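You operate a simulated robot arm through the tools that you are given. There is no shell and no other tool.

Carry out the task below with a simulated robot arm. There is one attempt and no reset: what you move stays moved.

JOB
Shut the console down and close the patch lid.
Fine: main fader down and the switch marked Speaker off before the mains goes off; channel faders, leads and other controls stay.

Only the result counts: the job must be done as asked and must still hold three seconds after the hand-in. Knocking over, shifting, dropping, spilling or breaking anything else fails it. A push-on lid holds only when it is set on centred and level and pressed home; a screw cap is set on level and turned clockwise until tight.

ROBOT AND FRAMES
A 6-joint arm with a two-finger gripper, fixed in place. Base frame: the origin is on the floor under the middle of its stand, x ahead of it, y to its left, z up. Readings come in mm, rad, newtons and seconds.
It reaches about 1637 mm from its shoulder. Its first joint turns from -2.897 to 2.897 rad. Payload 3.43 kg.
The tool frame sits at the grasp point between the pads (the TCP): z along the fingers, y along the line on which they close. The tips reach 20 mm beyond it. The gripper opens to 190 mm; its body begins 248 mm behind the TCP.
Orientation is that of the tool frame in the base frame, as a unit quaternion [w, x, y, z]. With the fingers straight down and closing along the base's y, the tool's x points along the base's -x, its y along +y and its z along -z.

CONTROLS
- The arm moves only by the tool apply_moves. Its argument "series" is a list of rows, each a list of 3 entries, a list of its own where there are three numbers: the shift along the base's x, y, z in units of 40 mm (1.0 is 40 mm), then the turn, a rotation vector about the base's x, y, z in units of 6 degrees (1.0 is 6 degrees), then the closure, from 0 (fully open) to 1 (shut). In form: [[[x, y, z], [rx, ry, rz], jaw], ...]. A call has 1 to 20 rows; each row shifts and turns the commanded pose from where the row before left it. A call with a number of a shift or a turn outside -1 to 1 is refused whole. Rows are played at 5 a second. More than 50 mm and 0.15 rad between two rows, or a gripper value outside its range, and nothing of the call is played. A pose out of reach is approached as far as the arm can. The call stops where the force on the tool passes 90 N (or 10 N more than at its start, if that is more) or the arm is blocked; 0.2 s more then pass. The fingers move at their own pace (about 45 mm/s each) and stop on an object; they squeeze with about 43 N. The grip force told is the motor's: it shows also when the fingers shut on nothing. Time passes only in rows, and 0.2 s behind the last, so rows that do not move let the fingers close. It gives the time, the measured TCP pose, the force on the tool (base axes), the opening and the grip force at its end, in the units of the frame above (readings bear some noise), with the torque about the TCP (base axes, N m) and any sound that the robot's microphone picked up.
- Cameras (640 x 400 px; columns grow to the right, rows downward): "scene" is fixed at [401.1, -502.3, 1423.7]; the picture's right is [0.51, -0.86, 0.00], its down [-0.66, -0.39, -0.65] and it looks along [0.56, 0.33, -0.76] (base axes); focal length 239 px, centre (320, 200). "wrist" rides on the gripper at [70, -8, -288] in the tool frame; the picture's right is [0.12, 0.99, 0.00], its down [-0.96, 0.12, -0.25] and it looks along [-0.25, 0.03, 0.97] (tool axes); focal length 261 px, centre (320, 200). There is no depth. A picture from a camera that has moved, and an enlarged one, comes with that camera's place and axes in the base frame and with its lens.
- camera(camera): a new picture of that camera. No time passes.
- raise_lower(by): slides the trunk up (or, below 0, down) by that many mm; the arm rides with it, the base frame stays. It gives what a move gives, with no picture.
- close_up(camera, box): a new picture of the part [left, top, right, bottom] of that camera's present view, enlarged. No time passes.
- sign_off(): hands the job in; it is judged then, once.

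Nothing tells you positions but the pictures and the camera data. Unless the task says otherwise, let go and move clear before handing in.

The tools are called by a JSON object that holds its "method" and its "body". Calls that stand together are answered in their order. apply_moves: Moves the arm, as the interface text tells. Its arguments: {"type":"object","properties":{"series":{"type":"array","items":{"type":"array"}}},"required":["series"]} The other tools are called the same way: raise_lower (by) moves the trunk up or down; camera (camera) takes a picture; close_up (camera, box) takes an enlarged picture of a part of a camera's view; sign_off () hands the job in.

At the start:

```text
clock: 0.0
ee_pos: [739.4, 385.4, 1095.2]
tcp_rot: [-0.001, 0.0, 1.0, 0.0]
force: [-0.3, -0.1, -0.2]
ft_torque: [0.0, 0.06, 0.02]
width: 190.0
finger_force: 0.1
trunk travel left (down, up): [-175.0, 65.0]
```

scene: 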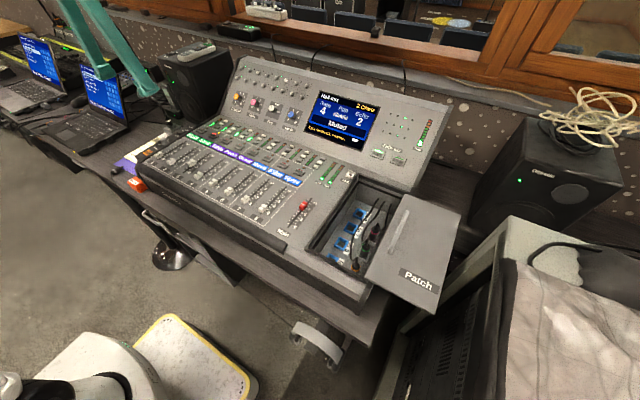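
wrist: 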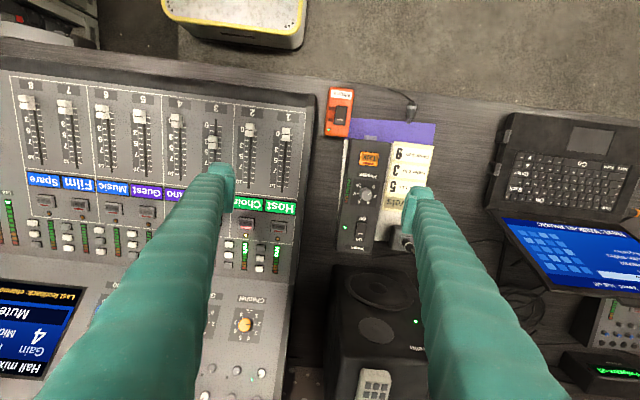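

I see a mixing console with a red main fader, a patch bay with a hinged lid open to the right, and a red-orange block with a switch to the left of the console. I'll look at details before moving.

{"method": "close_up", "body": {"camera": "scene", "box": [260, 160, 480, 320]}}

{"method": "close_up", "body": {"camera": "scene", "box": [100, 100, 260, 220]}}

{"method": "close_up", "body": {"camera": "scene", "box": [300, 70, 460, 190]}}

{"method": "close_up", "body": {"camera": "wrist", "box": [300, 70, 460, 270]}}

```text
2.50 times, centred on (370, 240) of scene
camera zoom: at [401.1, -502.3, 1423.7], right [0.51, -0.86, 0.0], down [-0.66, -0.39, -0.65], along [0.56, 0.33, -0.76], focal length 598 px, centre (195, 100)
```

zoom: 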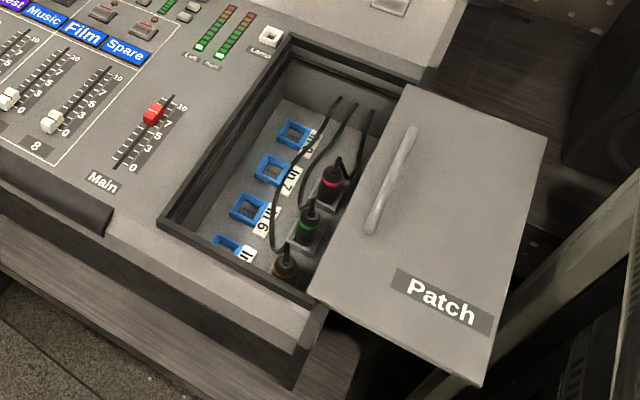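

```text
3.33 times, centred on (180, 160) of scene
camera zoom: at [401.1, -502.3, 1423.7], right [0.51, -0.86, 0.0], down [-0.66, -0.39, -0.65], along [0.56, 0.33, -0.76], focal length 797 px, centre (787, 333)
```

zoom: 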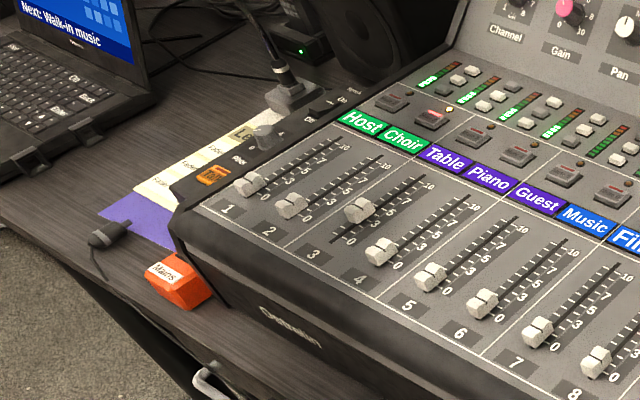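

```text
3.33 times, centred on (380, 130) of scene
camera zoom: at [401.1, -502.3, 1423.7], right [0.51, -0.86, 0.0], down [-0.66, -0.39, -0.65], along [0.56, 0.33, -0.76], focal length 797 px, centre (120, 433)
```

zoom: 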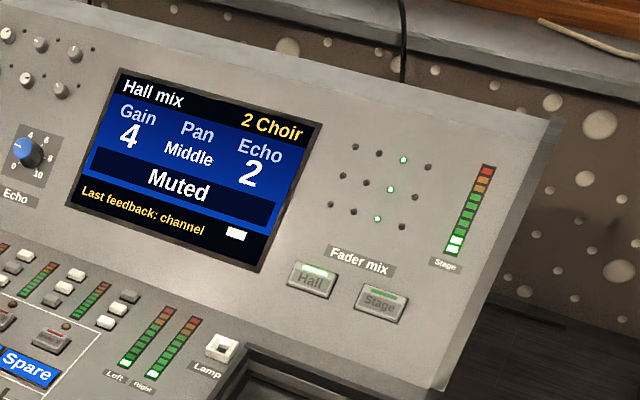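

```text
2.00 times, centred on (380, 170) of wrist
camera zoom: at [669.5, 375.5, 1382.3], right [-0.12, 0.99, 0.0], down [0.96, 0.12, 0.25], along [0.25, 0.03, -0.97], focal length 521 px, centre (200, 260)
```

zoom: 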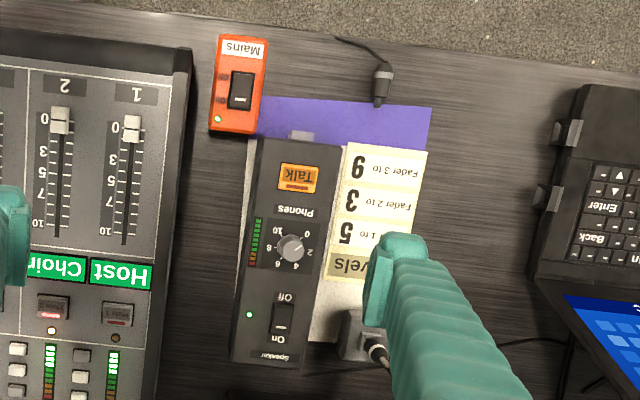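

The console, main fader (red), bay lid and the Speaker/Mains units are visible; I take the console surface to be around z≈0.89 m. I'll move at the current height over toward the main fader and look again with the wrist camera for triangulation.

{"method": "apply_moves", "body": {"series": [[[0, -1, 0], [0, 0, 0], 0], [[0, -1, 0], [0, 0, 0], 0], [[0, -1, 0], [0, 0, 0], 0], [[0, -1, 0], [0, 0, 0], 0], [[0, -1, 0], [0, 0, 0], 0], [[0, -1, 0], [0, 0, 0], 0], [[0, -1, 0], [0, 0, 0], 0], [[0, -1, 0], [0, 0, 0], 0]]}}

{"method": "camera", "body": {"camera": "wrist"}}

{"method": "camera", "body": {"camera": "scene"}}

```text
clock: 1.8
ee_pos: [740.5, 61.6, 1094.7]
tcp_rot: [0.0, 0.0, 1.0, -0.001]
force: [0.6, 0.2, -0.9]
ft_torque: [-0.12, 0.05, 0.02]
width: 190.0
finger_force: 0.0
trunk travel left (down, up): [-175.0, 65.0]
```

```text
taken
camera wrist: at [671.0, 52.2, 1382.5], right [-0.12, 0.99, 0.0], down [0.96, 0.12, 0.25], along [0.25, 0.03, -0.97], focal length 261 px, centre (320, 200)
```

wrist: 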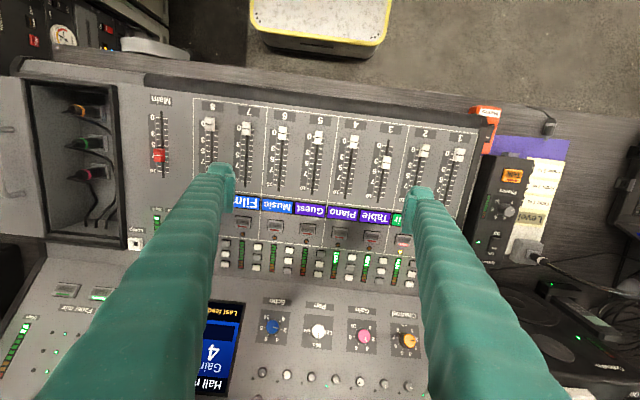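

```text
taken
```

scene: 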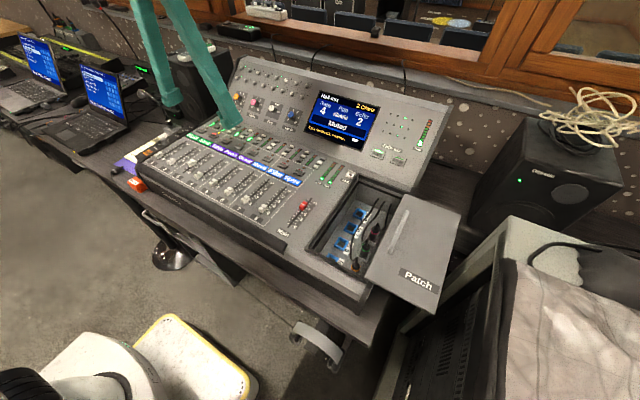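

The wrist view confirms the main fader (red) around (750, -245, 883), with 0 toward the robot (-x). I'll move on over the fader/patch bay for a better look at both.

{"method": "apply_moves", "body": {"series": [[[0, -1, 0], [0, 0, 0], 0], [[0, -1, 0], [0, 0, 0], 0], [[0, -1, 0], [0, 0, 0], 0], [[0, -1, 0], [0, 0, 0], 0], [[0, -1, 0], [0, 0, 0], 0], [[0, -1, 0], [0, 0, 0], 0], [[0, -1, 0], [0, 0, 0], 0], [[0, -0.6, 0], [0, 0, 0], 0]]}}

{"method": "camera", "body": {"camera": "wrist"}}

{"method": "close_up", "body": {"camera": "wrist", "box": [80, 40, 400, 240]}}

```text
clock: 3.6
ee_pos: [740.2, -239.9, 1094.7]
tcp_rot: [0.0, 0.0, 1.0, -0.001]
force: [1.3, -0.1, -0.7]
ft_torque: [-0.09, 0.01, 0.03]
width: 189.9
finger_force: 0.0
trunk travel left (down, up): [-175.0, 65.0]
```

```text
taken
camera wrist: at [670.1, -248.7, 1382.6], right [-0.12, 0.99, 0.0], down [0.96, 0.12, 0.25], along [0.25, 0.03, -0.97], focal length 261 px, centre (320, 200)
```

wrist: 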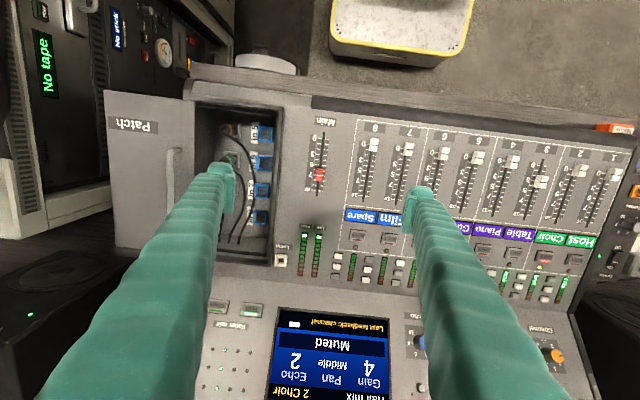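

```text
2.00 times, centred on (240, 140) of wrist
camera zoom: at [670.1, -248.7, 1382.6], right [-0.12, 0.99, 0.0], down [0.96, 0.12, 0.25], along [0.25, 0.03, -0.97], focal length 521 px, centre (480, 320)
```

zoom: 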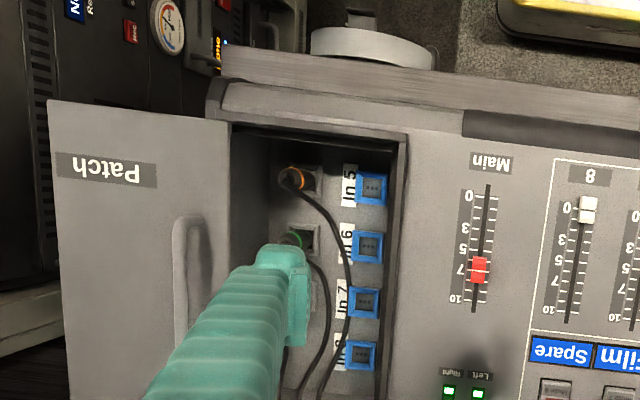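

The main fader cap is at about (748, -241.5, 890), sliding along x, with 0 near x≈677. I'll shut the fingers and descend to hover behind the cap (x≈785), then check.

{"method": "apply_moves", "body": {"series": [[[0.3, 0, -0.8], [0, 0, 0], 1], [[0.3, 0, -0.8], [0, 0, 0], 1], [[0.3, 0, -0.8], [0, 0, 0], 1], [[0.225, 0, -0.6], [0, 0, 0], 1], [[0, 0, 0], [0, 0, 0], 1], [[0, 0, 0], [0, 0, 0], 1], [[0, 0, 0], [0, 0, 0], 1], [[0, 0, 0], [0, 0, 0], 1], [[0, 0, 0], [0, 0, 0], 1], [[0, 0, 0], [0, 0, 0], 1], [[0, 0, 0], [0, 0, 0], 1], [[0, 0, 0], [0, 0, 0], 1]]}}

{"method": "camera", "body": {"camera": "wrist"}}

{"method": "close_up", "body": {"camera": "scene", "box": [260, 140, 420, 260]}}

```text
clock: 6.2
ee_pos: [783.7, -240.0, 973.6]
tcp_rot: [0.0, 0.0, 1.0, 0.0]
force: [0.9, 0.1, -0.6]
ft_torque: [0.01, 0.01, -0.03]
width: 0.0
finger_force: 34.3
trunk travel left (down, up): [-175.0, 65.0]
```

```text
taken
camera wrist: at [714.2, -249.4, 1260.4], right [-0.12, 0.99, 0.0], down [0.96, 0.12, 0.25], along [0.25, 0.03, -0.97], focal length 261 px, centre (320, 200)
```

wrist: 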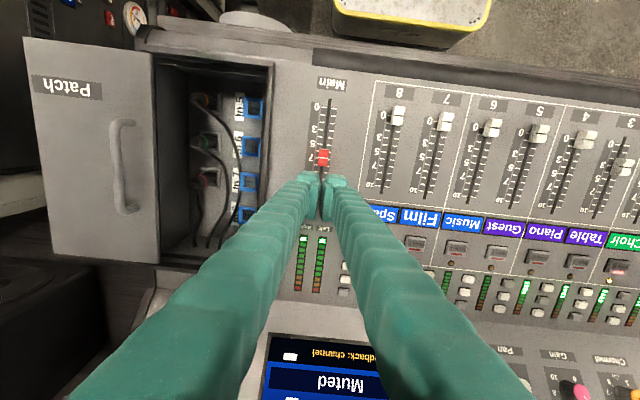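

```text
3.33 times, centred on (340, 200) of scene
camera zoom: at [401.1, -502.3, 1423.7], right [0.51, -0.86, 0.0], down [-0.66, -0.39, -0.65], along [0.56, 0.33, -0.76], focal length 797 px, centre (253, 200)
```

zoom: 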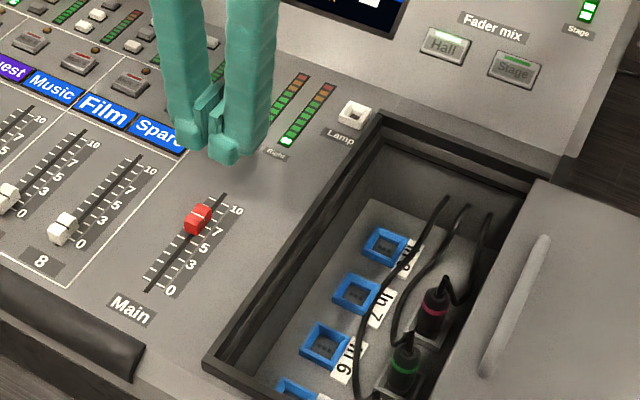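

I see the closed fingers hovering behind the red cap. I'll zoom in to gauge the fingertip size before lowering.

{"method": "close_up", "body": {"camera": "wrist", "box": [260, 80, 420, 240]}}

{"method": "close_up", "body": {"camera": "scene", "box": [280, 150, 350, 220]}}

```text
2.50 times, centred on (340, 160) of wrist
camera zoom: at [714.2, -249.4, 1260.4], right [-0.12, 0.99, 0.0], down [0.96, 0.12, 0.25], along [0.25, 0.03, -0.97], focal length 652 px, centre (270, 300)
```

zoom: 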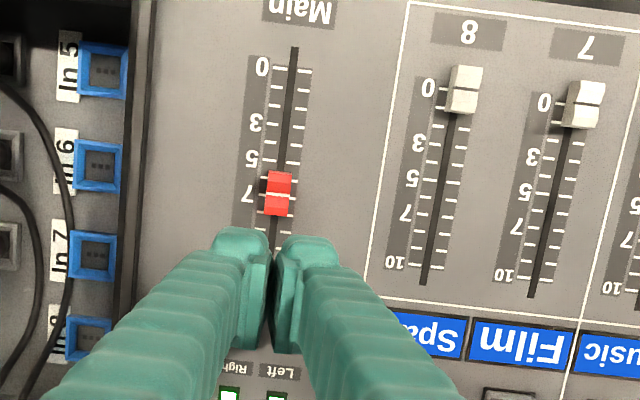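

```text
5.71 times, centred on (315, 185) of scene
camera zoom: at [401.1, -502.3, 1423.7], right [0.51, -0.86, 0.0], down [-0.66, -0.39, -0.65], along [0.56, 0.33, -0.76], focal length 1366 px, centre (349, 286)
```

zoom: 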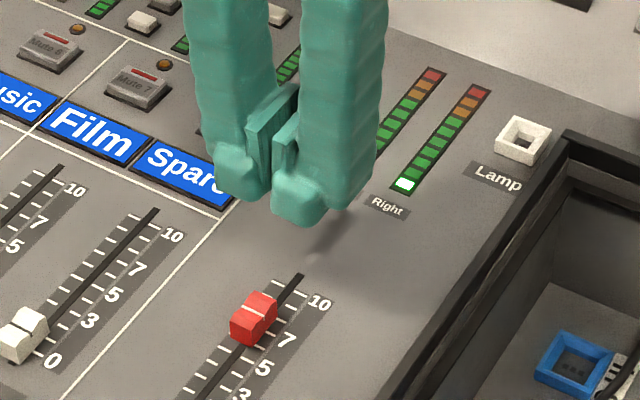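

The fingertips are roughly ±25 mm in x, so I'll back to x≈800 and lower to just above the panel behind the cap, then approach in small steps.

{"method": "apply_moves", "body": {"series": [[[0.4, -0.04, 0], [0, 0, 0], 1], [[0, 0, -0.7], [0, 0, 0], 1], [[0, 0, -0.7], [0, 0, 0], 1]]}}

{"method": "close_up", "body": {"camera": "scene", "box": [280, 160, 350, 220]}}

{"method": "close_up", "body": {"camera": "wrist", "box": [260, 80, 420, 240]}}

```text
clock: 7.0
ee_pos: [800.5, -240.4, 917.6]
tcp_rot: [0.0, 0.0, 1.0, 0.0]
force: [-0.4, 0.9, 0.4]
ft_torque: [-0.02, -0.04, 0.02]
width: 0.0
finger_force: 34.1
trunk travel left (down, up): [-175.0, 65.0]
```

```text
6.67 times, centred on (315, 190) of scene
camera zoom: at [401.1, -502.3, 1423.7], right [0.51, -0.86, 0.0], down [-0.66, -0.39, -0.65], along [0.56, 0.33, -0.76], focal length 1594 px, centre (353, 267)
```

zoom: 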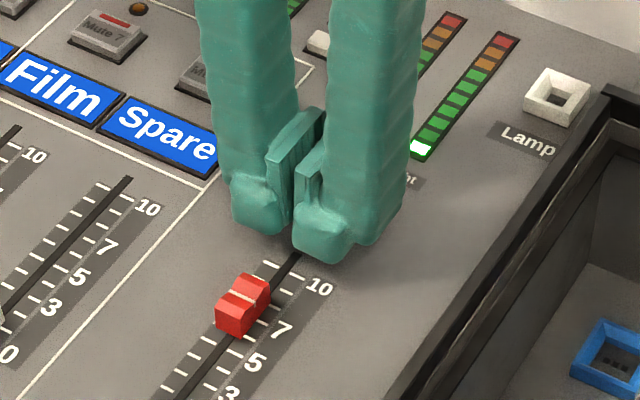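

```text
2.50 times, centred on (340, 160) of wrist
camera zoom: at [731.1, -250.9, 1204.7], right [-0.12, 0.99, 0.0], down [0.96, 0.12, 0.25], along [0.25, 0.03, -0.97], focal length 652 px, centre (270, 300)
```

zoom: 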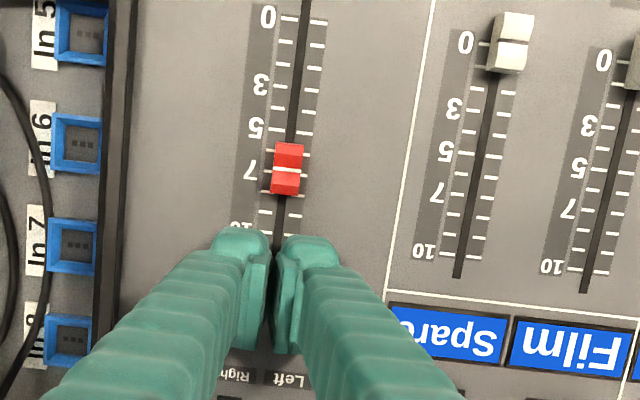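

The tip is at z≈898 above the panel behind the cap. I'll go down gently in 2 mm steps and watch the force.

{"method": "apply_moves", "body": {"series": [[[0, 0, -0.05], [0, 0, 0], 1], [[0, 0, -0.05], [0, 0, 0], 1], [[0, 0, -0.05], [0, 0, 0], 1], [[0, 0, -0.05], [0, 0, 0], 1]]}}

{"method": "close_up", "body": {"camera": "scene", "box": [280, 160, 350, 220]}}

```text
clock: 8.0
ee_pos: [800.5, -241.1, 909.8]
tcp_rot: [-0.001, 0.0, 1.0, 0.0]
force: [-0.2, 0.1, 0.4]
ft_torque: [0.0, 0.0, 0.0]
width: 0.1
finger_force: 34.4
trunk travel left (down, up): [-175.0, 65.0]
```

```text
6.67 times, centred on (315, 190) of scene
camera zoom: at [401.1, -502.3, 1423.7], right [0.51, -0.86, 0.0], down [-0.66, -0.39, -0.65], along [0.56, 0.33, -0.76], focal length 1594 px, centre (353, 267)
```

zoom: 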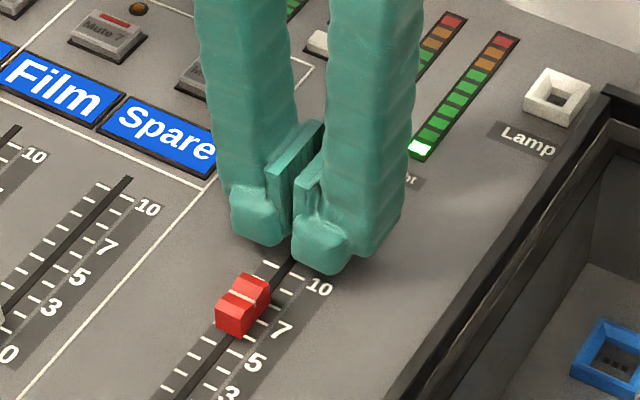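

No contact yet at tip z≈890. I'll continue down a few mm more.

{"method": "apply_moves", "body": {"series": [[[0, 0, -0.05], [0, 0, 0], 1], [[0, 0, -0.05], [0, 0, 0], 1], [[0, 0, -0.05], [0, 0, 0], 1]]}}

{"method": "close_up", "body": {"camera": "scene", "box": [280, 160, 350, 220]}}

```text
clock: 8.8
ee_pos: [800.1, -241.5, 905.1]
tcp_rot: [0.0, 0.001, 1.0, 0.0]
force: [-0.2, 0.4, -0.1]
ft_torque: [-0.01, -0.03, -0.02]
width: 0.0
finger_force: 34.5
trunk travel left (down, up): [-175.0, 65.0]
```

```text
6.67 times, centred on (315, 190) of scene
camera zoom: at [401.1, -502.3, 1423.7], right [0.51, -0.86, 0.0], down [-0.66, -0.39, -0.65], along [0.56, 0.33, -0.76], focal length 1594 px, centre (353, 267)
```

zoom: 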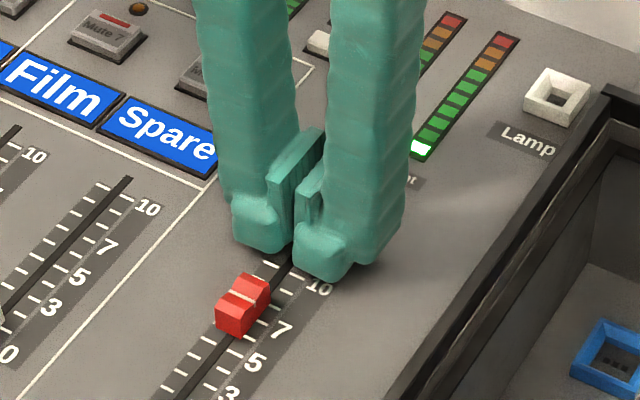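

Still no contact with tip at z≈885. I'll go a few mm lower in 1 mm steps so the tip is well below the cap's top.

{"method": "apply_moves", "body": {"series": [[[0, 0, -0.03], [0, 0, 0], 1], [[0, 0, -0.03], [0, 0, 0], 1], [[0, 0, -0.03], [0, 0, 0], 1], [[0, 0, -0.03], [0, 0, 0], 1]]}}

{"method": "close_up", "body": {"camera": "scene", "box": [290, 170, 340, 210]}}

```text
clock: 9.8
ee_pos: [799.9, -241.4, 901.2]
tcp_rot: [0.001, -0.001, 1.0, 0.0]
force: [-0.4, 0.1, 0.2]
ft_torque: [0.01, 0.01, -0.01]
width: 0.0
finger_force: 34.2
trunk travel left (down, up): [-175.0, 65.0]
```

```text
10.00 times, centred on (315, 190) of scene
camera zoom: at [401.1, -502.3, 1423.7], right [0.51, -0.86, 0.0], down [-0.66, -0.39, -0.65], along [0.56, 0.33, -0.76], focal length 2391 px, centre (370, 300)
```

zoom: 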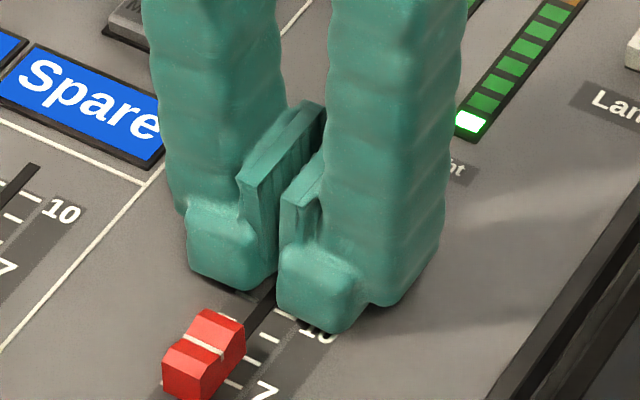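

The tip is at z≈881, right behind the cap and close to the panel. I'll push in −x now at this height, in 4 mm steps, and check.

{"method": "apply_moves", "body": {"series": [[[-0.1, 0, 0], [0, 0, 0], 1], [[-0.1, 0, 0], [0, 0, 0], 1], [[-0.1, 0, 0], [0, 0, 0], 1], [[-0.1, 0, 0], [0, 0, 0], 1], [[-0.1, 0, 0], [0, 0, 0], 1], [[-0.1, 0, -0.01], [0, 0, 0], 1], [[-0.1, 0, -0.01], [0, 0, 0], 1], [[-0.1, 0, -0.01], [0, 0, 0], 1]]}}

{"method": "close_up", "body": {"camera": "scene", "box": [280, 170, 340, 220]}}

{"method": "close_up", "body": {"camera": "wrist", "box": [260, 80, 420, 240]}}

```text
clock: 11.6
ee_pos: [767.1, -240.5, 899.9]
tcp_rot: [0.0, 0.001, 1.0, -0.001]
force: [5.4, 0.8, 10.0]
ft_torque: [0.04, -0.05, -0.03]
width: 0.0
finger_force: 34.1
trunk travel left (down, up): [-175.0, 65.0]
```

```text
8.00 times, centred on (310, 195) of scene
camera zoom: at [401.1, -502.3, 1423.7], right [0.51, -0.86, 0.0], down [-0.66, -0.39, -0.65], along [0.56, 0.33, -0.76], focal length 1913 px, centre (400, 240)
```

zoom: 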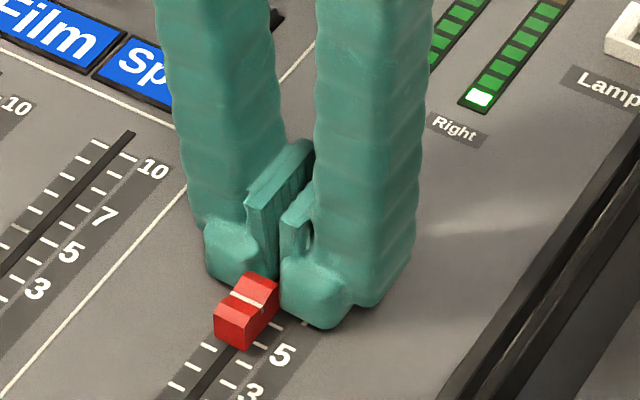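

```text
2.50 times, centred on (340, 160) of wrist
camera zoom: at [698.0, -250.4, 1186.7], right [-0.12, 0.99, 0.0], down [0.96, 0.12, 0.25], along [0.25, 0.03, -0.97], focal length 652 px, centre (270, 300)
```

zoom: 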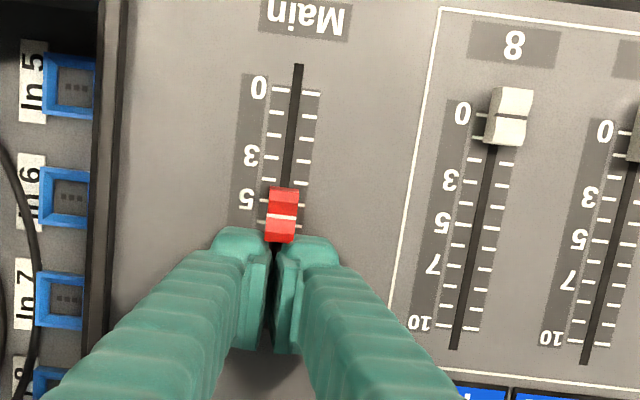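

The cap is moving (now near 5–6); a light upward force suggests the tip is brushing the panel. I'll ease up 1 mm and continue pushing toward 0.

{"method": "apply_moves", "body": {"series": [[[-0.05, 0, 0.03], [0, 0, 0], 1], [[-0.1, 0, 0], [0, 0, 0], 1], [[-0.1, 0, 0], [0, 0, 0], 1], [[-0.1, 0, 0], [0, 0, 0], 1], [[-0.1, 0, 0], [0, 0, 0], 1], [[-0.1, 0, -0.01], [0, 0, 0], 1], [[-0.1, 0, -0.01], [0, 0, 0], 1], [[-0.1, 0, -0.01], [0, 0, 0], 1], [[-0.1, 0, -0.01], [0, 0, 0], 1], [[-0.1, 0, -0.01], [0, 0, 0], 1]]}}

{"method": "close_up", "body": {"camera": "scene", "box": [270, 180, 330, 230]}}

{"method": "close_up", "body": {"camera": "wrist", "box": [260, 80, 420, 240]}}

```text
clock: 13.8
ee_pos: [731.4, -241.3, 900.0]
tcp_rot: [0.001, -0.001, 1.0, 0.0]
force: [10.2, 2.2, 15.5]
ft_torque: [0.05, -0.13, -0.08]
width: 0.0
finger_force: 34.2
trunk travel left (down, up): [-175.0, 65.0]
```

```text
8.00 times, centred on (300, 205) of scene
camera zoom: at [401.1, -502.3, 1423.7], right [0.51, -0.86, 0.0], down [-0.66, -0.39, -0.65], along [0.56, 0.33, -0.76], focal length 1913 px, centre (480, 160)
```

zoom: 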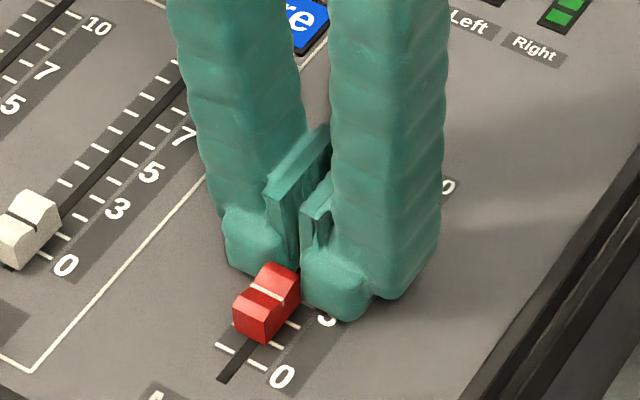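

```text
2.50 times, centred on (340, 160) of wrist
camera zoom: at [661.0, -249.9, 1186.6], right [-0.12, 0.99, 0.0], down [0.96, 0.12, 0.25], along [0.25, 0.03, -0.97], focal length 652 px, centre (270, 300)
```

zoom: 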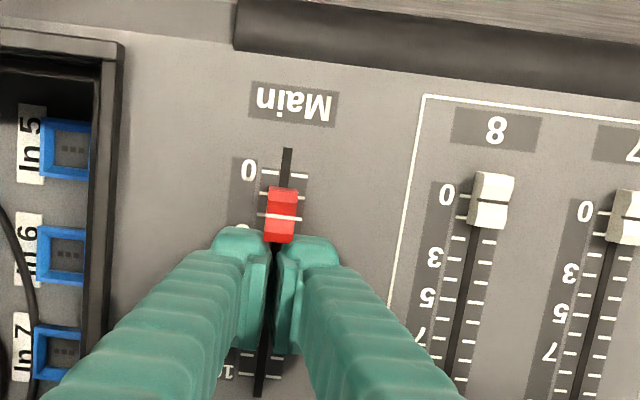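

The cap is now at about 1.5 on its scale; about 19 mm to go. I'll ease up 2 mm (light panel contact) and push on, then creep to the stop.

{"method": "apply_moves", "body": {"series": [[[-0.05, 0, 0.05], [0, 0, 0], 1], [[-0.1, 0, 0], [0, 0, 0], 1], [[-0.1, 0, 0], [0, 0, 0], 1], [[-0.1, 0, 0], [0, 0, 0], 1], [[-0.05, 0, 0], [0, 0, 0], 1]]}}

{"method": "close_up", "body": {"camera": "scene", "box": [270, 190, 330, 240]}}

{"method": "close_up", "body": {"camera": "wrist", "box": [260, 80, 420, 240]}}

```text
clock: 15.0
ee_pos: [713.9, -240.9, 900.3]
tcp_rot: [0.0, 0.0, 1.0, 0.0]
force: [0.4, 0.1, 0.1]
ft_torque: [-0.01, 0.04, 0.0]
width: 0.2
finger_force: 34.2
trunk travel left (down, up): [-175.0, 65.0]
```

```text
8.00 times, centred on (300, 215) of scene
camera zoom: at [401.1, -502.3, 1423.7], right [0.51, -0.86, 0.0], down [-0.66, -0.39, -0.65], along [0.56, 0.33, -0.76], focal length 1913 px, centre (480, 80)
```

zoom: 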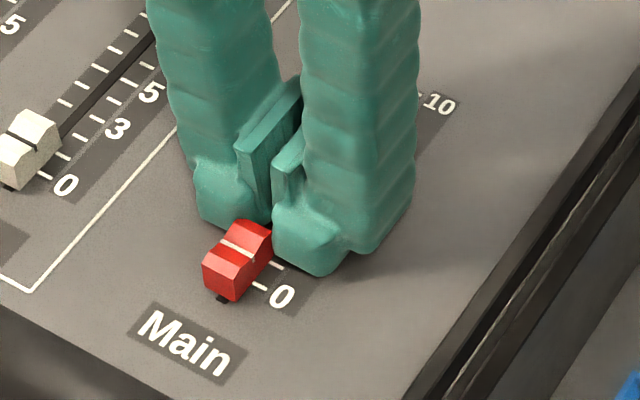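

```text
2.50 times, centred on (340, 160) of wrist
camera zoom: at [644.4, -250.6, 1187.9], right [-0.12, 0.99, 0.0], down [0.96, 0.12, 0.25], along [0.25, 0.03, -0.97], focal length 652 px, centre (270, 300)
```

zoom: 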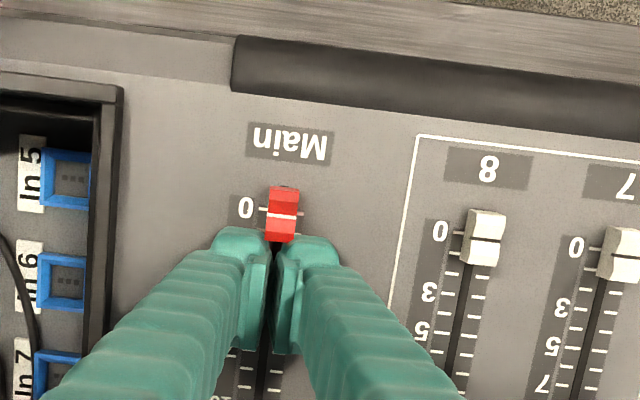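

The main fader's line almost lines up with 0. I'll creep forward a little to feel the end stop.

{"method": "apply_moves", "body": {"series": [[[-0.05, 0, 0], [0, 0, 0], 1], [[-0.05, 0, 0], [0, 0, 0], 1]]}}

{"method": "close_up", "body": {"camera": "wrist", "box": [280, 100, 400, 220]}}

```text
clock: 15.6
ee_pos: [712.2, -239.8, 901.2]
tcp_rot: [0.001, 0.0, 1.0, 0.0]
force: [16.0, 0.4, 2.4]
ft_torque: [-0.04, -0.09, -0.03]
width: 6.0
finger_force: 34.5
trunk travel left (down, up): [-175.0, 65.0]
```

```text
3.33 times, centred on (340, 160) of wrist
camera zoom: at [641.6, -249.6, 1187.4], right [-0.12, 0.99, 0.0], down [0.96, 0.12, 0.25], along [0.25, 0.03, -0.97], focal length 869 px, centre (253, 333)
```

zoom: 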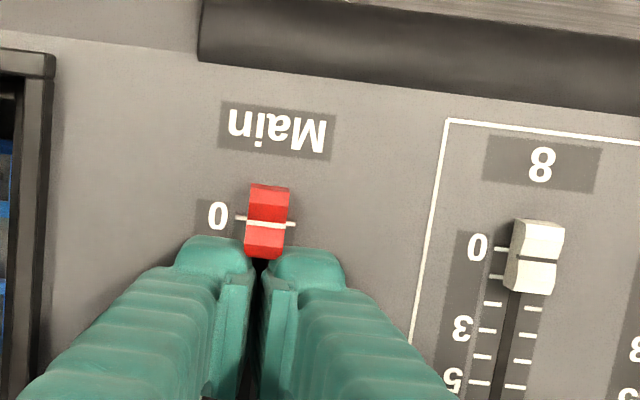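

The cap sits at the 0 line and the force rose to 16 N: it's at its stop. The cap slightly wedged between the tips, so I'll open a bit to release it, then lift straight up.

{"method": "apply_moves", "body": {"series": [[[0, 0, 0], [0, 0, 0], 0.8], [[0, 0, 0], [0, 0, 0], 0.8], [[0, 0, 0], [0, 0, 0], 0.8], [[0, 0, 0.3], [0, 0, 0], 0.8], [[0, 0, 0.7], [0, 0, 0], 0.8], [[0, 0, 1], [0, 0, 0], 0.8]]}}

{"method": "close_up", "body": {"camera": "wrist", "box": [260, 80, 420, 240]}}

{"method": "camera", "body": {"camera": "wrist"}}

```text
clock: 17.0
ee_pos: [711.3, -240.2, 979.2]
tcp_rot: [-0.001, 0.0, 1.0, 0.001]
force: [0.2, -0.9, -0.7]
ft_torque: [0.03, 0.1, 0.02]
width: 38.0
finger_force: 0.1
trunk travel left (down, up): [-175.0, 65.0]
```

```text
2.50 times, centred on (340, 160) of wrist
camera zoom: at [642.1, -249.8, 1267.0], right [-0.12, 0.99, 0.0], down [0.96, 0.12, 0.25], along [0.25, 0.03, -0.97], focal length 652 px, centre (270, 300)
```

zoom: 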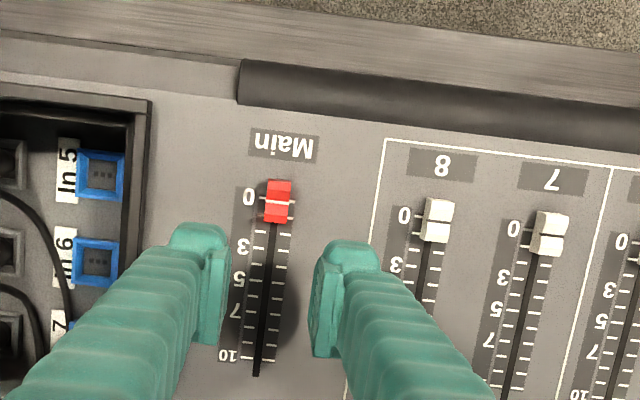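

```text
taken
camera wrist: at [642.1, -249.8, 1267.0], right [-0.12, 0.99, 0.0], down [0.96, 0.12, 0.25], along [0.25, 0.03, -0.97], focal length 261 px, centre (320, 200)
```

wrist: 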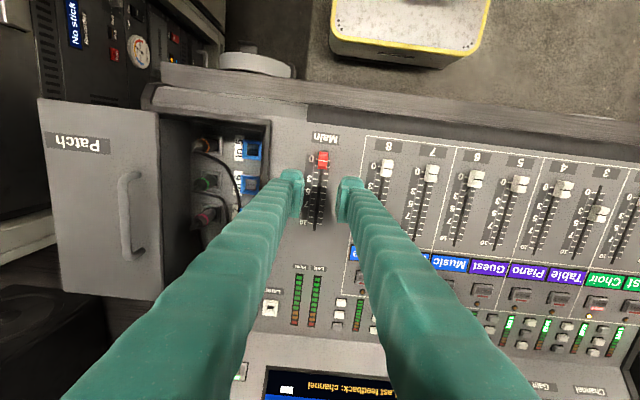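

The main fader reads 0. Next I'll go over the patch lid to find its handle and work out how it closes.

{"method": "apply_moves", "body": {"series": [[[0, 0, 1], [0, 0, 0], 0.7], [[0, -0.8, 0.8], [0, 0, 0], 0.7], [[0, -1, 0], [0, 0, 0], 0.7], [[0, -1, 0], [0, 0, 0], 0.7], [[0, -1, 0], [0, 0, 0], 0.7], [[0, -1, 0], [0, 0, 0], 0.7], [[0, -0.7, 0], [0, 0, 0], 0.7]]}}

{"method": "camera", "body": {"camera": "wrist"}}

{"method": "camera", "body": {"camera": "scene"}}

```text
clock: 18.6
ee_pos: [711.6, -461.8, 1050.8]
tcp_rot: [0.0, 0.0, 1.0, 0.0]
force: [0.0, 0.0, -0.5]
ft_torque: [-0.09, 0.02, 0.0]
width: 57.1
finger_force: 0.1
trunk travel left (down, up): [-175.0, 65.0]
```

```text
taken
camera wrist: at [641.6, -471.2, 1337.5], right [-0.12, 0.99, 0.0], down [0.96, 0.12, 0.25], along [0.25, 0.03, -0.97], focal length 261 px, centre (320, 200)
```

wrist: 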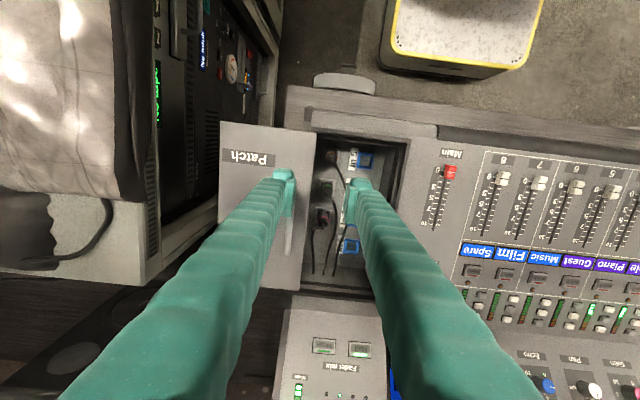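

```text
taken
```

scene: 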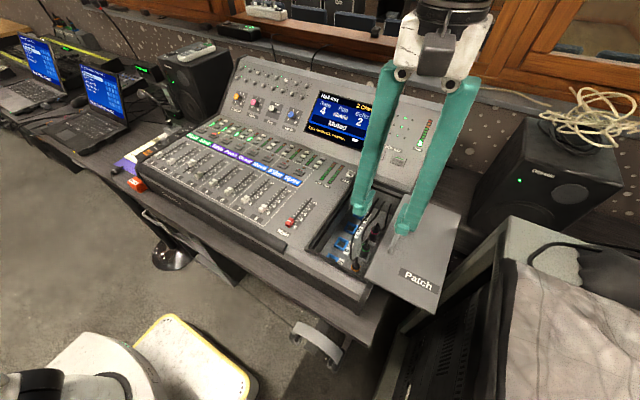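

From the views, the lid is a flat panel (x≈643–930, y≈−633…−477, z≈887–903) sitting to the right of the bay, with a raised handle bar near its left edge at y≈−503, so it looks like it slides left (+y) over the bay. I'll hover over the handle with the fingers wide open for a clear look.

{"method": "apply_moves", "body": {"series": [[[0.5, -0.3, 0], [0, 0, 0], 0], [[0.6, -0.3, 0], [0, 0, 0], 0], [[0.6, -0.4, 0], [0, 0, 0], 0], [[0.25, 0, 0], [0, 0, 0], 0], [[0, 0, 0], [0, 0, 0], 0], [[0, 0, 0], [0, 0, 0], 0], [[0, 0, 0], [0, 0, 0], 0]]}}

{"method": "camera", "body": {"camera": "wrist"}}

{"method": "close_up", "body": {"camera": "wrist", "box": [220, 50, 420, 250]}}

{"method": "close_up", "body": {"camera": "scene", "box": [340, 180, 480, 320]}}

```text
clock: 20.2
ee_pos: [788.7, -501.0, 1051.6]
tcp_rot: [0.0, 0.0, 1.0, 0.001]
force: [0.6, -0.6, 0.0]
ft_torque: [-0.02, -0.01, -0.01]
width: 190.1
finger_force: 0.1
trunk travel left (down, up): [-175.0, 65.0]
```

```text
taken
camera wrist: at [718.9, -511.1, 1338.7], right [-0.12, 0.99, 0.0], down [0.96, 0.12, 0.25], along [0.25, 0.03, -0.97], focal length 261 px, centre (320, 200)
```

wrist: 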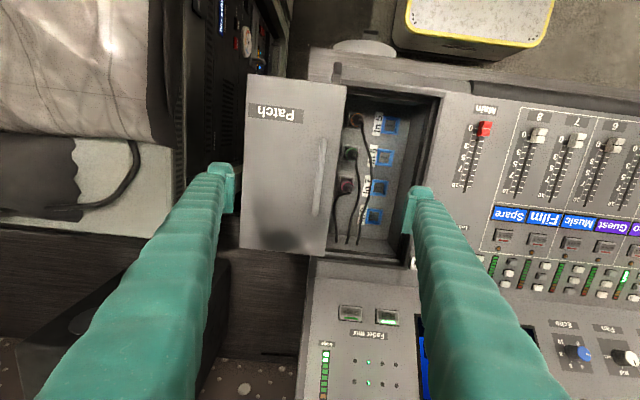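

```text
2.00 times, centred on (320, 150) of wrist
camera zoom: at [718.9, -511.1, 1338.7], right [-0.12, 0.99, 0.0], down [0.96, 0.12, 0.25], along [0.25, 0.03, -0.97], focal length 521 px, centre (320, 300)
```

zoom: 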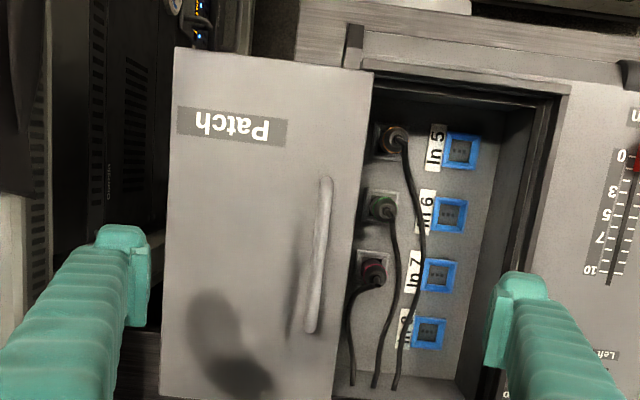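

```text
2.86 times, centred on (410, 250) of scene
camera zoom: at [401.1, -502.3, 1423.7], right [0.51, -0.86, 0.0], down [-0.66, -0.39, -0.65], along [0.56, 0.33, -0.76], focal length 683 px, centre (63, 57)
```

zoom: 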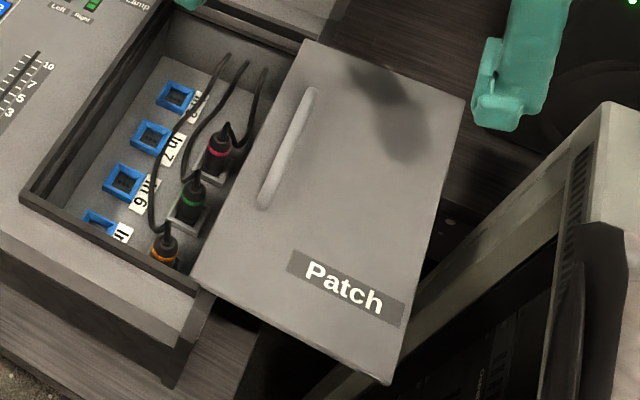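

The handle is a bar along x, centred at about (790, −503.5, top ≈918), about 10 mm wide and 125 mm long, standing about 22 mm above the lid. I'll narrow the jaws, centre over it and come down part way.

{"method": "apply_moves", "body": {"series": [[[0.03, -0.06, 0], [0, 0, 0], 0.65], [[0, 0, 0], [0, 0, 0], 0.65], [[0, 0, 0], [0, 0, 0], 0.65], [[0, 0, 0], [0, 0, 0], 0.65], [[0, 0, -0.6], [0, 0, 0], 0.65], [[0, 0, -0.8], [0, 0, 0], 0.65], [[0, 0, -0.8], [0, 0, 0], 0.65], [[0, 0, 0], [0, 0, 0], 0.65]]}}

{"method": "close_up", "body": {"camera": "wrist", "box": [220, 80, 420, 280]}}

{"method": "close_up", "body": {"camera": "scene", "box": [350, 180, 460, 290]}}

```text
clock: 22.0
ee_pos: [791.0, -503.7, 962.7]
tcp_rot: [0.0, 0.001, 1.0, 0.0]
force: [-0.5, 0.0, 0.0]
ft_torque: [0.01, 0.03, 0.02]
width: 66.2
finger_force: 0.1
trunk travel left (down, up): [-175.0, 65.0]
```

```text
2.00 times, centred on (320, 180) of wrist
camera zoom: at [720.5, -513.1, 1249.7], right [-0.12, 0.99, 0.0], down [0.96, 0.12, 0.25], along [0.25, 0.03, -0.97], focal length 521 px, centre (320, 240)
```

zoom: 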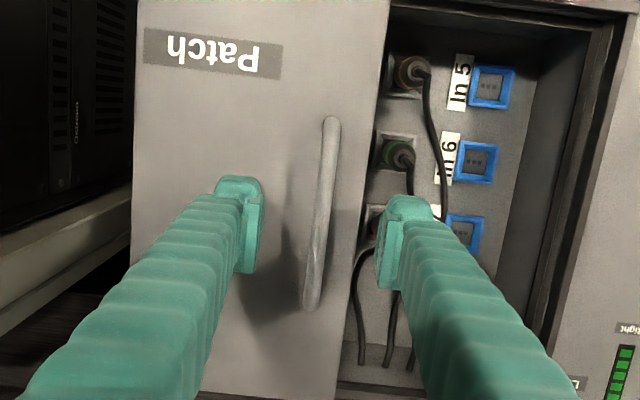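

```text
3.64 times, centred on (405, 235) of scene
camera zoom: at [401.1, -502.3, 1423.7], right [0.51, -0.86, 0.0], down [-0.66, -0.39, -0.65], along [0.56, 0.33, -0.76], focal length 869 px, centre (11, 73)
```

zoom: 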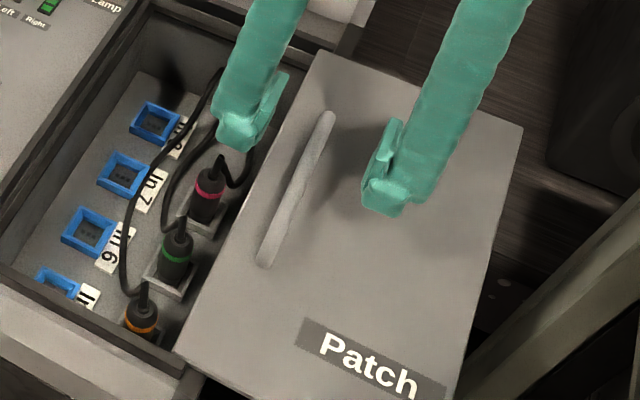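

The handle is centred between the fingers, and the plugs in the bay top out well below the lid plane. I'll narrow the jaws a bit more and go down around the bar.

{"method": "apply_moves", "body": {"series": [[[0, 0, -0.2], [0, 0, 0], 0.78], [[0, 0, -0.3], [0, 0, 0], 0.78], [[0, 0, -0.2], [0, 0, 0], 0.78], [[0, 0, -0.1], [0, 0, 0], 0.78], [[0, 0, -0.1], [0, 0, 0], 0.78]]}}

{"method": "close_up", "body": {"camera": "scene", "box": [360, 190, 440, 270]}}

{"method": "close_up", "body": {"camera": "wrist", "box": [220, 80, 420, 280]}}

```text
clock: 23.2
ee_pos: [790.6, -504.0, 928.0]
tcp_rot: [0.0, 0.0, 1.0, 0.001]
force: [-0.4, 0.2, 0.4]
ft_torque: [0.03, -0.01, 0.0]
width: 41.7
finger_force: 0.0
trunk travel left (down, up): [-175.0, 65.0]
```

```text
5.00 times, centred on (400, 230) of scene
camera zoom: at [401.1, -502.3, 1423.7], right [0.51, -0.86, 0.0], down [-0.66, -0.39, -0.65], along [0.56, 0.33, -0.76], focal length 1195 px, centre (-80, 50)
```

zoom: 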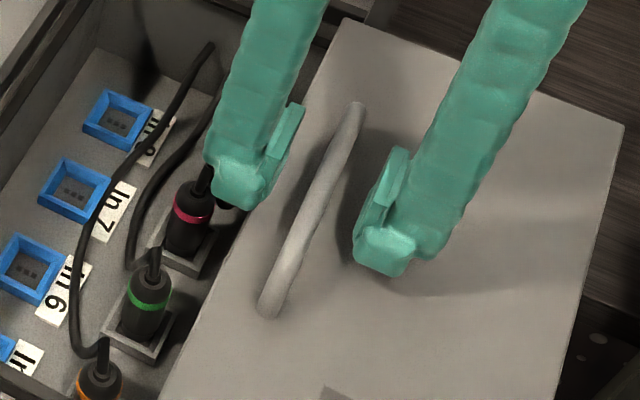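

```text
2.00 times, centred on (320, 180) of wrist
camera zoom: at [720.0, -512.7, 1214.9], right [-0.12, 0.99, 0.0], down [0.96, 0.12, 0.25], along [0.25, 0.03, -0.97], focal length 521 px, centre (320, 240)
```

zoom: 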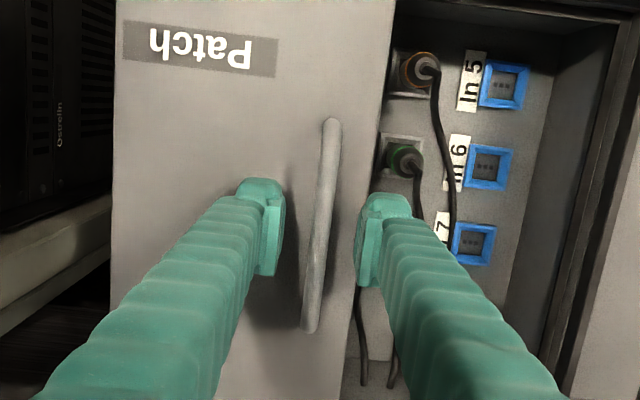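

The fingers straddle the bar with tips at z≈908. I'll lower 5 mm more and close on the bar.

{"method": "apply_moves", "body": {"series": [[[0, 0, -0.08], [0, 0, 0], 0.78], [[0, 0, -0.07], [0, 0, 0], 0.78], [[0, 0, 0], [0, 0, 0], 1], [[0, 0, 0], [0, 0, 0], 1], [[0, 0, 0], [0, 0, 0], 1], [[0, 0, 0], [0, 0, 0], 1]]}}

{"method": "close_up", "body": {"camera": "scene", "box": [360, 190, 440, 270]}}

{"method": "close_up", "body": {"camera": "wrist", "box": [220, 80, 420, 280]}}

```text
clock: 24.6
ee_pos: [788.5, -502.8, 921.8]
tcp_rot: [0.0, 0.0, 1.0, 0.0]
force: [0.4, -1.1, -1.1]
ft_torque: [0.0, -0.05, 0.0]
width: 6.3
finger_force: 39.8
trunk travel left (down, up): [-175.0, 65.0]
```

```text
5.00 times, centred on (400, 230) of scene
camera zoom: at [401.1, -502.3, 1423.7], right [0.51, -0.86, 0.0], down [-0.66, -0.39, -0.65], along [0.56, 0.33, -0.76], focal length 1195 px, centre (-80, 50)
```

zoom: 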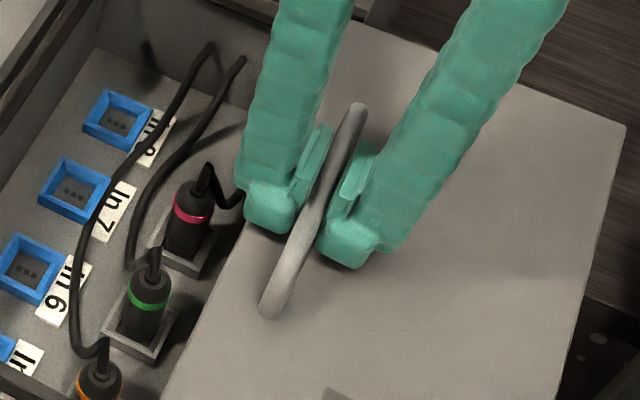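

```text
2.00 times, centred on (320, 180) of wrist
camera zoom: at [719.5, -513.5, 1208.9], right [-0.12, 0.99, 0.0], down [0.96, 0.12, 0.25], along [0.25, 0.03, -0.97], focal length 521 px, centre (320, 240)
```

zoom: 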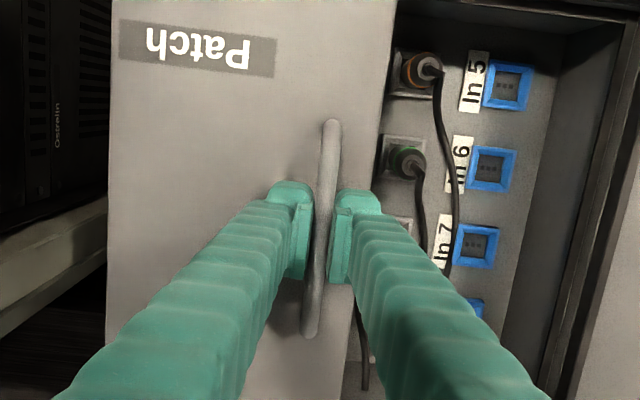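

The bar is gripped (39.8 N). I'll try sliding the lid +y gently, 4 mm at a time, and see whether it moves freely.

{"method": "apply_moves", "body": {"series": [[[0, 0.1, 0], [0, 0, 0], 1], [[0, 0.1, 0], [0, 0, 0], 1], [[0, 0.1, 0], [0, 0, 0], 1], [[0, 0.1, 0], [0, 0, 0], 1]]}}

{"method": "close_up", "body": {"camera": "scene", "box": [320, 170, 480, 330]}}

{"method": "camera", "body": {"camera": "wrist"}}

```text
clock: 25.6
ee_pos: [789.7, -488.0, 921.2]
tcp_rot: [-0.001, 0.0, 1.0, 0.0]
force: [-4.4, -1.7, -8.5]
ft_torque: [0.02, -0.09, 0.01]
width: 6.2
finger_force: 40.3
trunk travel left (down, up): [-175.0, 65.0]
```

```text
2.50 times, centred on (400, 250) of scene
camera zoom: at [401.1, -502.3, 1423.7], right [0.51, -0.86, 0.0], down [-0.66, -0.39, -0.65], along [0.56, 0.33, -0.76], focal length 598 px, centre (120, 75)
```

zoom: 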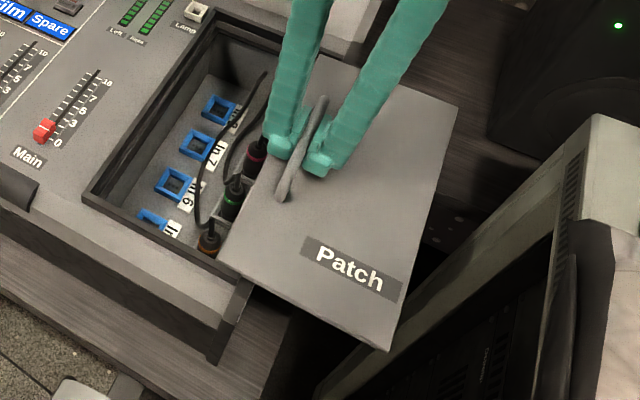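

```text
taken
camera wrist: at [719.8, -497.8, 1209.0], right [-0.12, 0.99, 0.0], down [0.96, 0.11, 0.25], along [0.24, 0.03, -0.97], focal length 261 px, centre (320, 200)
```

wrist: 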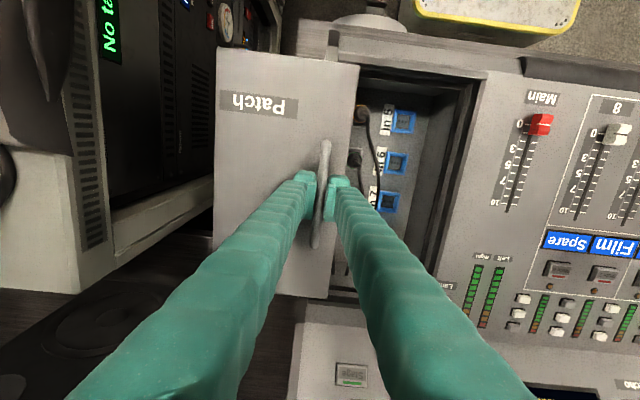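

The lid slides with very little resistance (sliding lid confirmed). I'll continue sliding it left.

{"method": "apply_moves", "body": {"series": [[[0, 0.15, 0], [0, 0, 0], 1], [[0, 0.2, 0], [0, 0, 0], 1], [[0, 0.2, 0], [0, 0, 0], 1], [[0, 0.2, 0], [0, 0, 0], 1], [[0, 0.2, 0], [0, 0, 0], 1], [[0, 0.2, 0], [0, 0, 0], 1], [[0, 0.2, 0], [0, 0, 0], 1], [[0, 0.2, 0], [0, 0, 0], 1], [[0, 0.2, 0], [0, 0, 0], 1]]}}

{"method": "close_up", "body": {"camera": "scene", "box": [300, 160, 460, 320]}}

{"method": "camera", "body": {"camera": "wrist"}}

```text
clock: 27.6
ee_pos: [788.7, -417.6, 921.4]
tcp_rot: [0.0, -0.001, 1.0, 0.0]
force: [0.3, 0.0, -9.4]
ft_torque: [-0.02, 0.13, -0.02]
width: 6.1
finger_force: 40.5
trunk travel left (down, up): [-175.0, 65.0]
```

```text
2.50 times, centred on (380, 240) of scene
camera zoom: at [401.1, -502.3, 1423.7], right [0.51, -0.86, 0.0], down [-0.66, -0.39, -0.65], along [0.56, 0.33, -0.76], focal length 598 px, centre (170, 100)
```

zoom: 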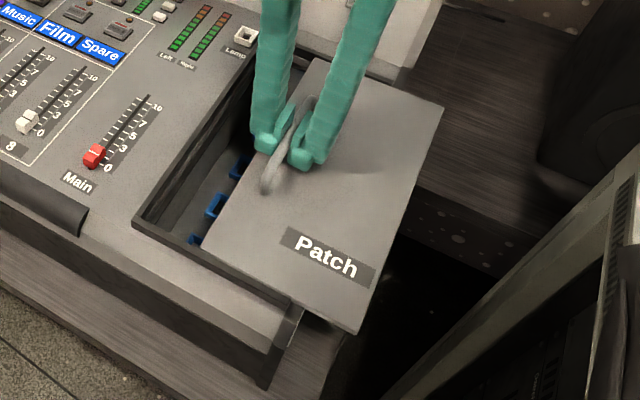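

```text
taken
camera wrist: at [719.7, -426.9, 1209.0], right [-0.12, 0.99, 0.0], down [0.96, 0.12, 0.25], along [0.24, 0.03, -0.97], focal length 261 px, centre (320, 200)
```

wrist: 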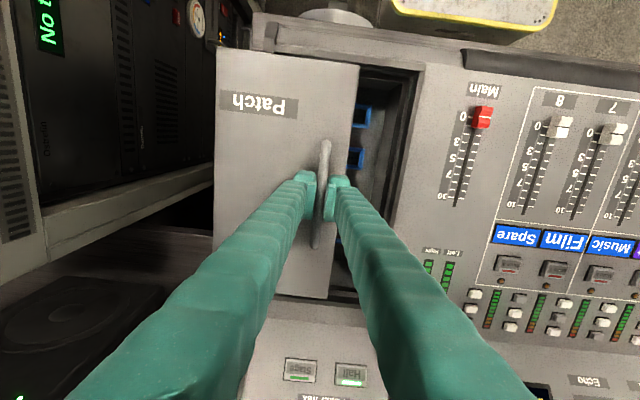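

The lid has moved about 86 mm with near-zero drag. I'll go 40 mm more, then creep to the stop.

{"method": "apply_moves", "body": {"series": [[[0, 0.2, 0], [0, 0, 0], 1], [[0, 0.2, 0], [0, 0, 0], 1], [[0, 0.2, 0], [0, 0, 0], 1], [[0, 0.2, 0], [0, 0, 0], 1], [[0, 0.2, 0], [0, 0, 0], 1]]}}

{"method": "close_up", "body": {"camera": "scene", "box": [280, 150, 440, 310]}}

{"method": "camera", "body": {"camera": "wrist"}}

```text
clock: 28.8
ee_pos: [789.2, -377.8, 921.0]
tcp_rot: [0.0, 0.0, 1.0, 0.0]
force: [-3.1, -0.2, -9.6]
ft_torque: [0.0, 0.13, 0.04]
width: 6.0
finger_force: 40.1
trunk travel left (down, up): [-175.0, 65.0]
```

```text
2.50 times, centred on (360, 230) of scene
camera zoom: at [401.1, -502.3, 1423.7], right [0.51, -0.86, 0.0], down [-0.66, -0.39, -0.65], along [0.56, 0.33, -0.76], focal length 598 px, centre (220, 125)
```

zoom: 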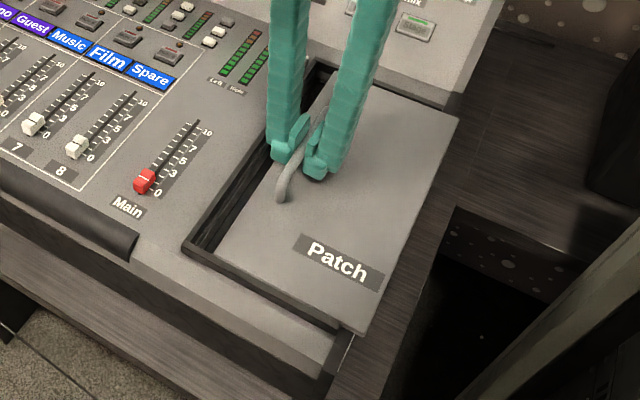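

```text
taken
camera wrist: at [719.5, -386.6, 1209.0], right [-0.12, 0.99, 0.0], down [0.96, 0.12, 0.25], along [0.25, 0.03, -0.97], focal length 261 px, centre (320, 200)
```

wrist: 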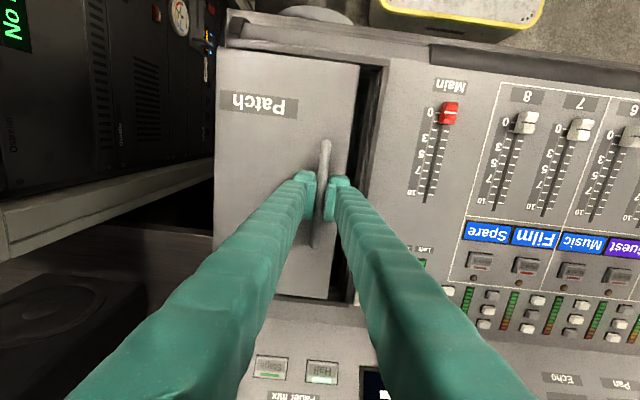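

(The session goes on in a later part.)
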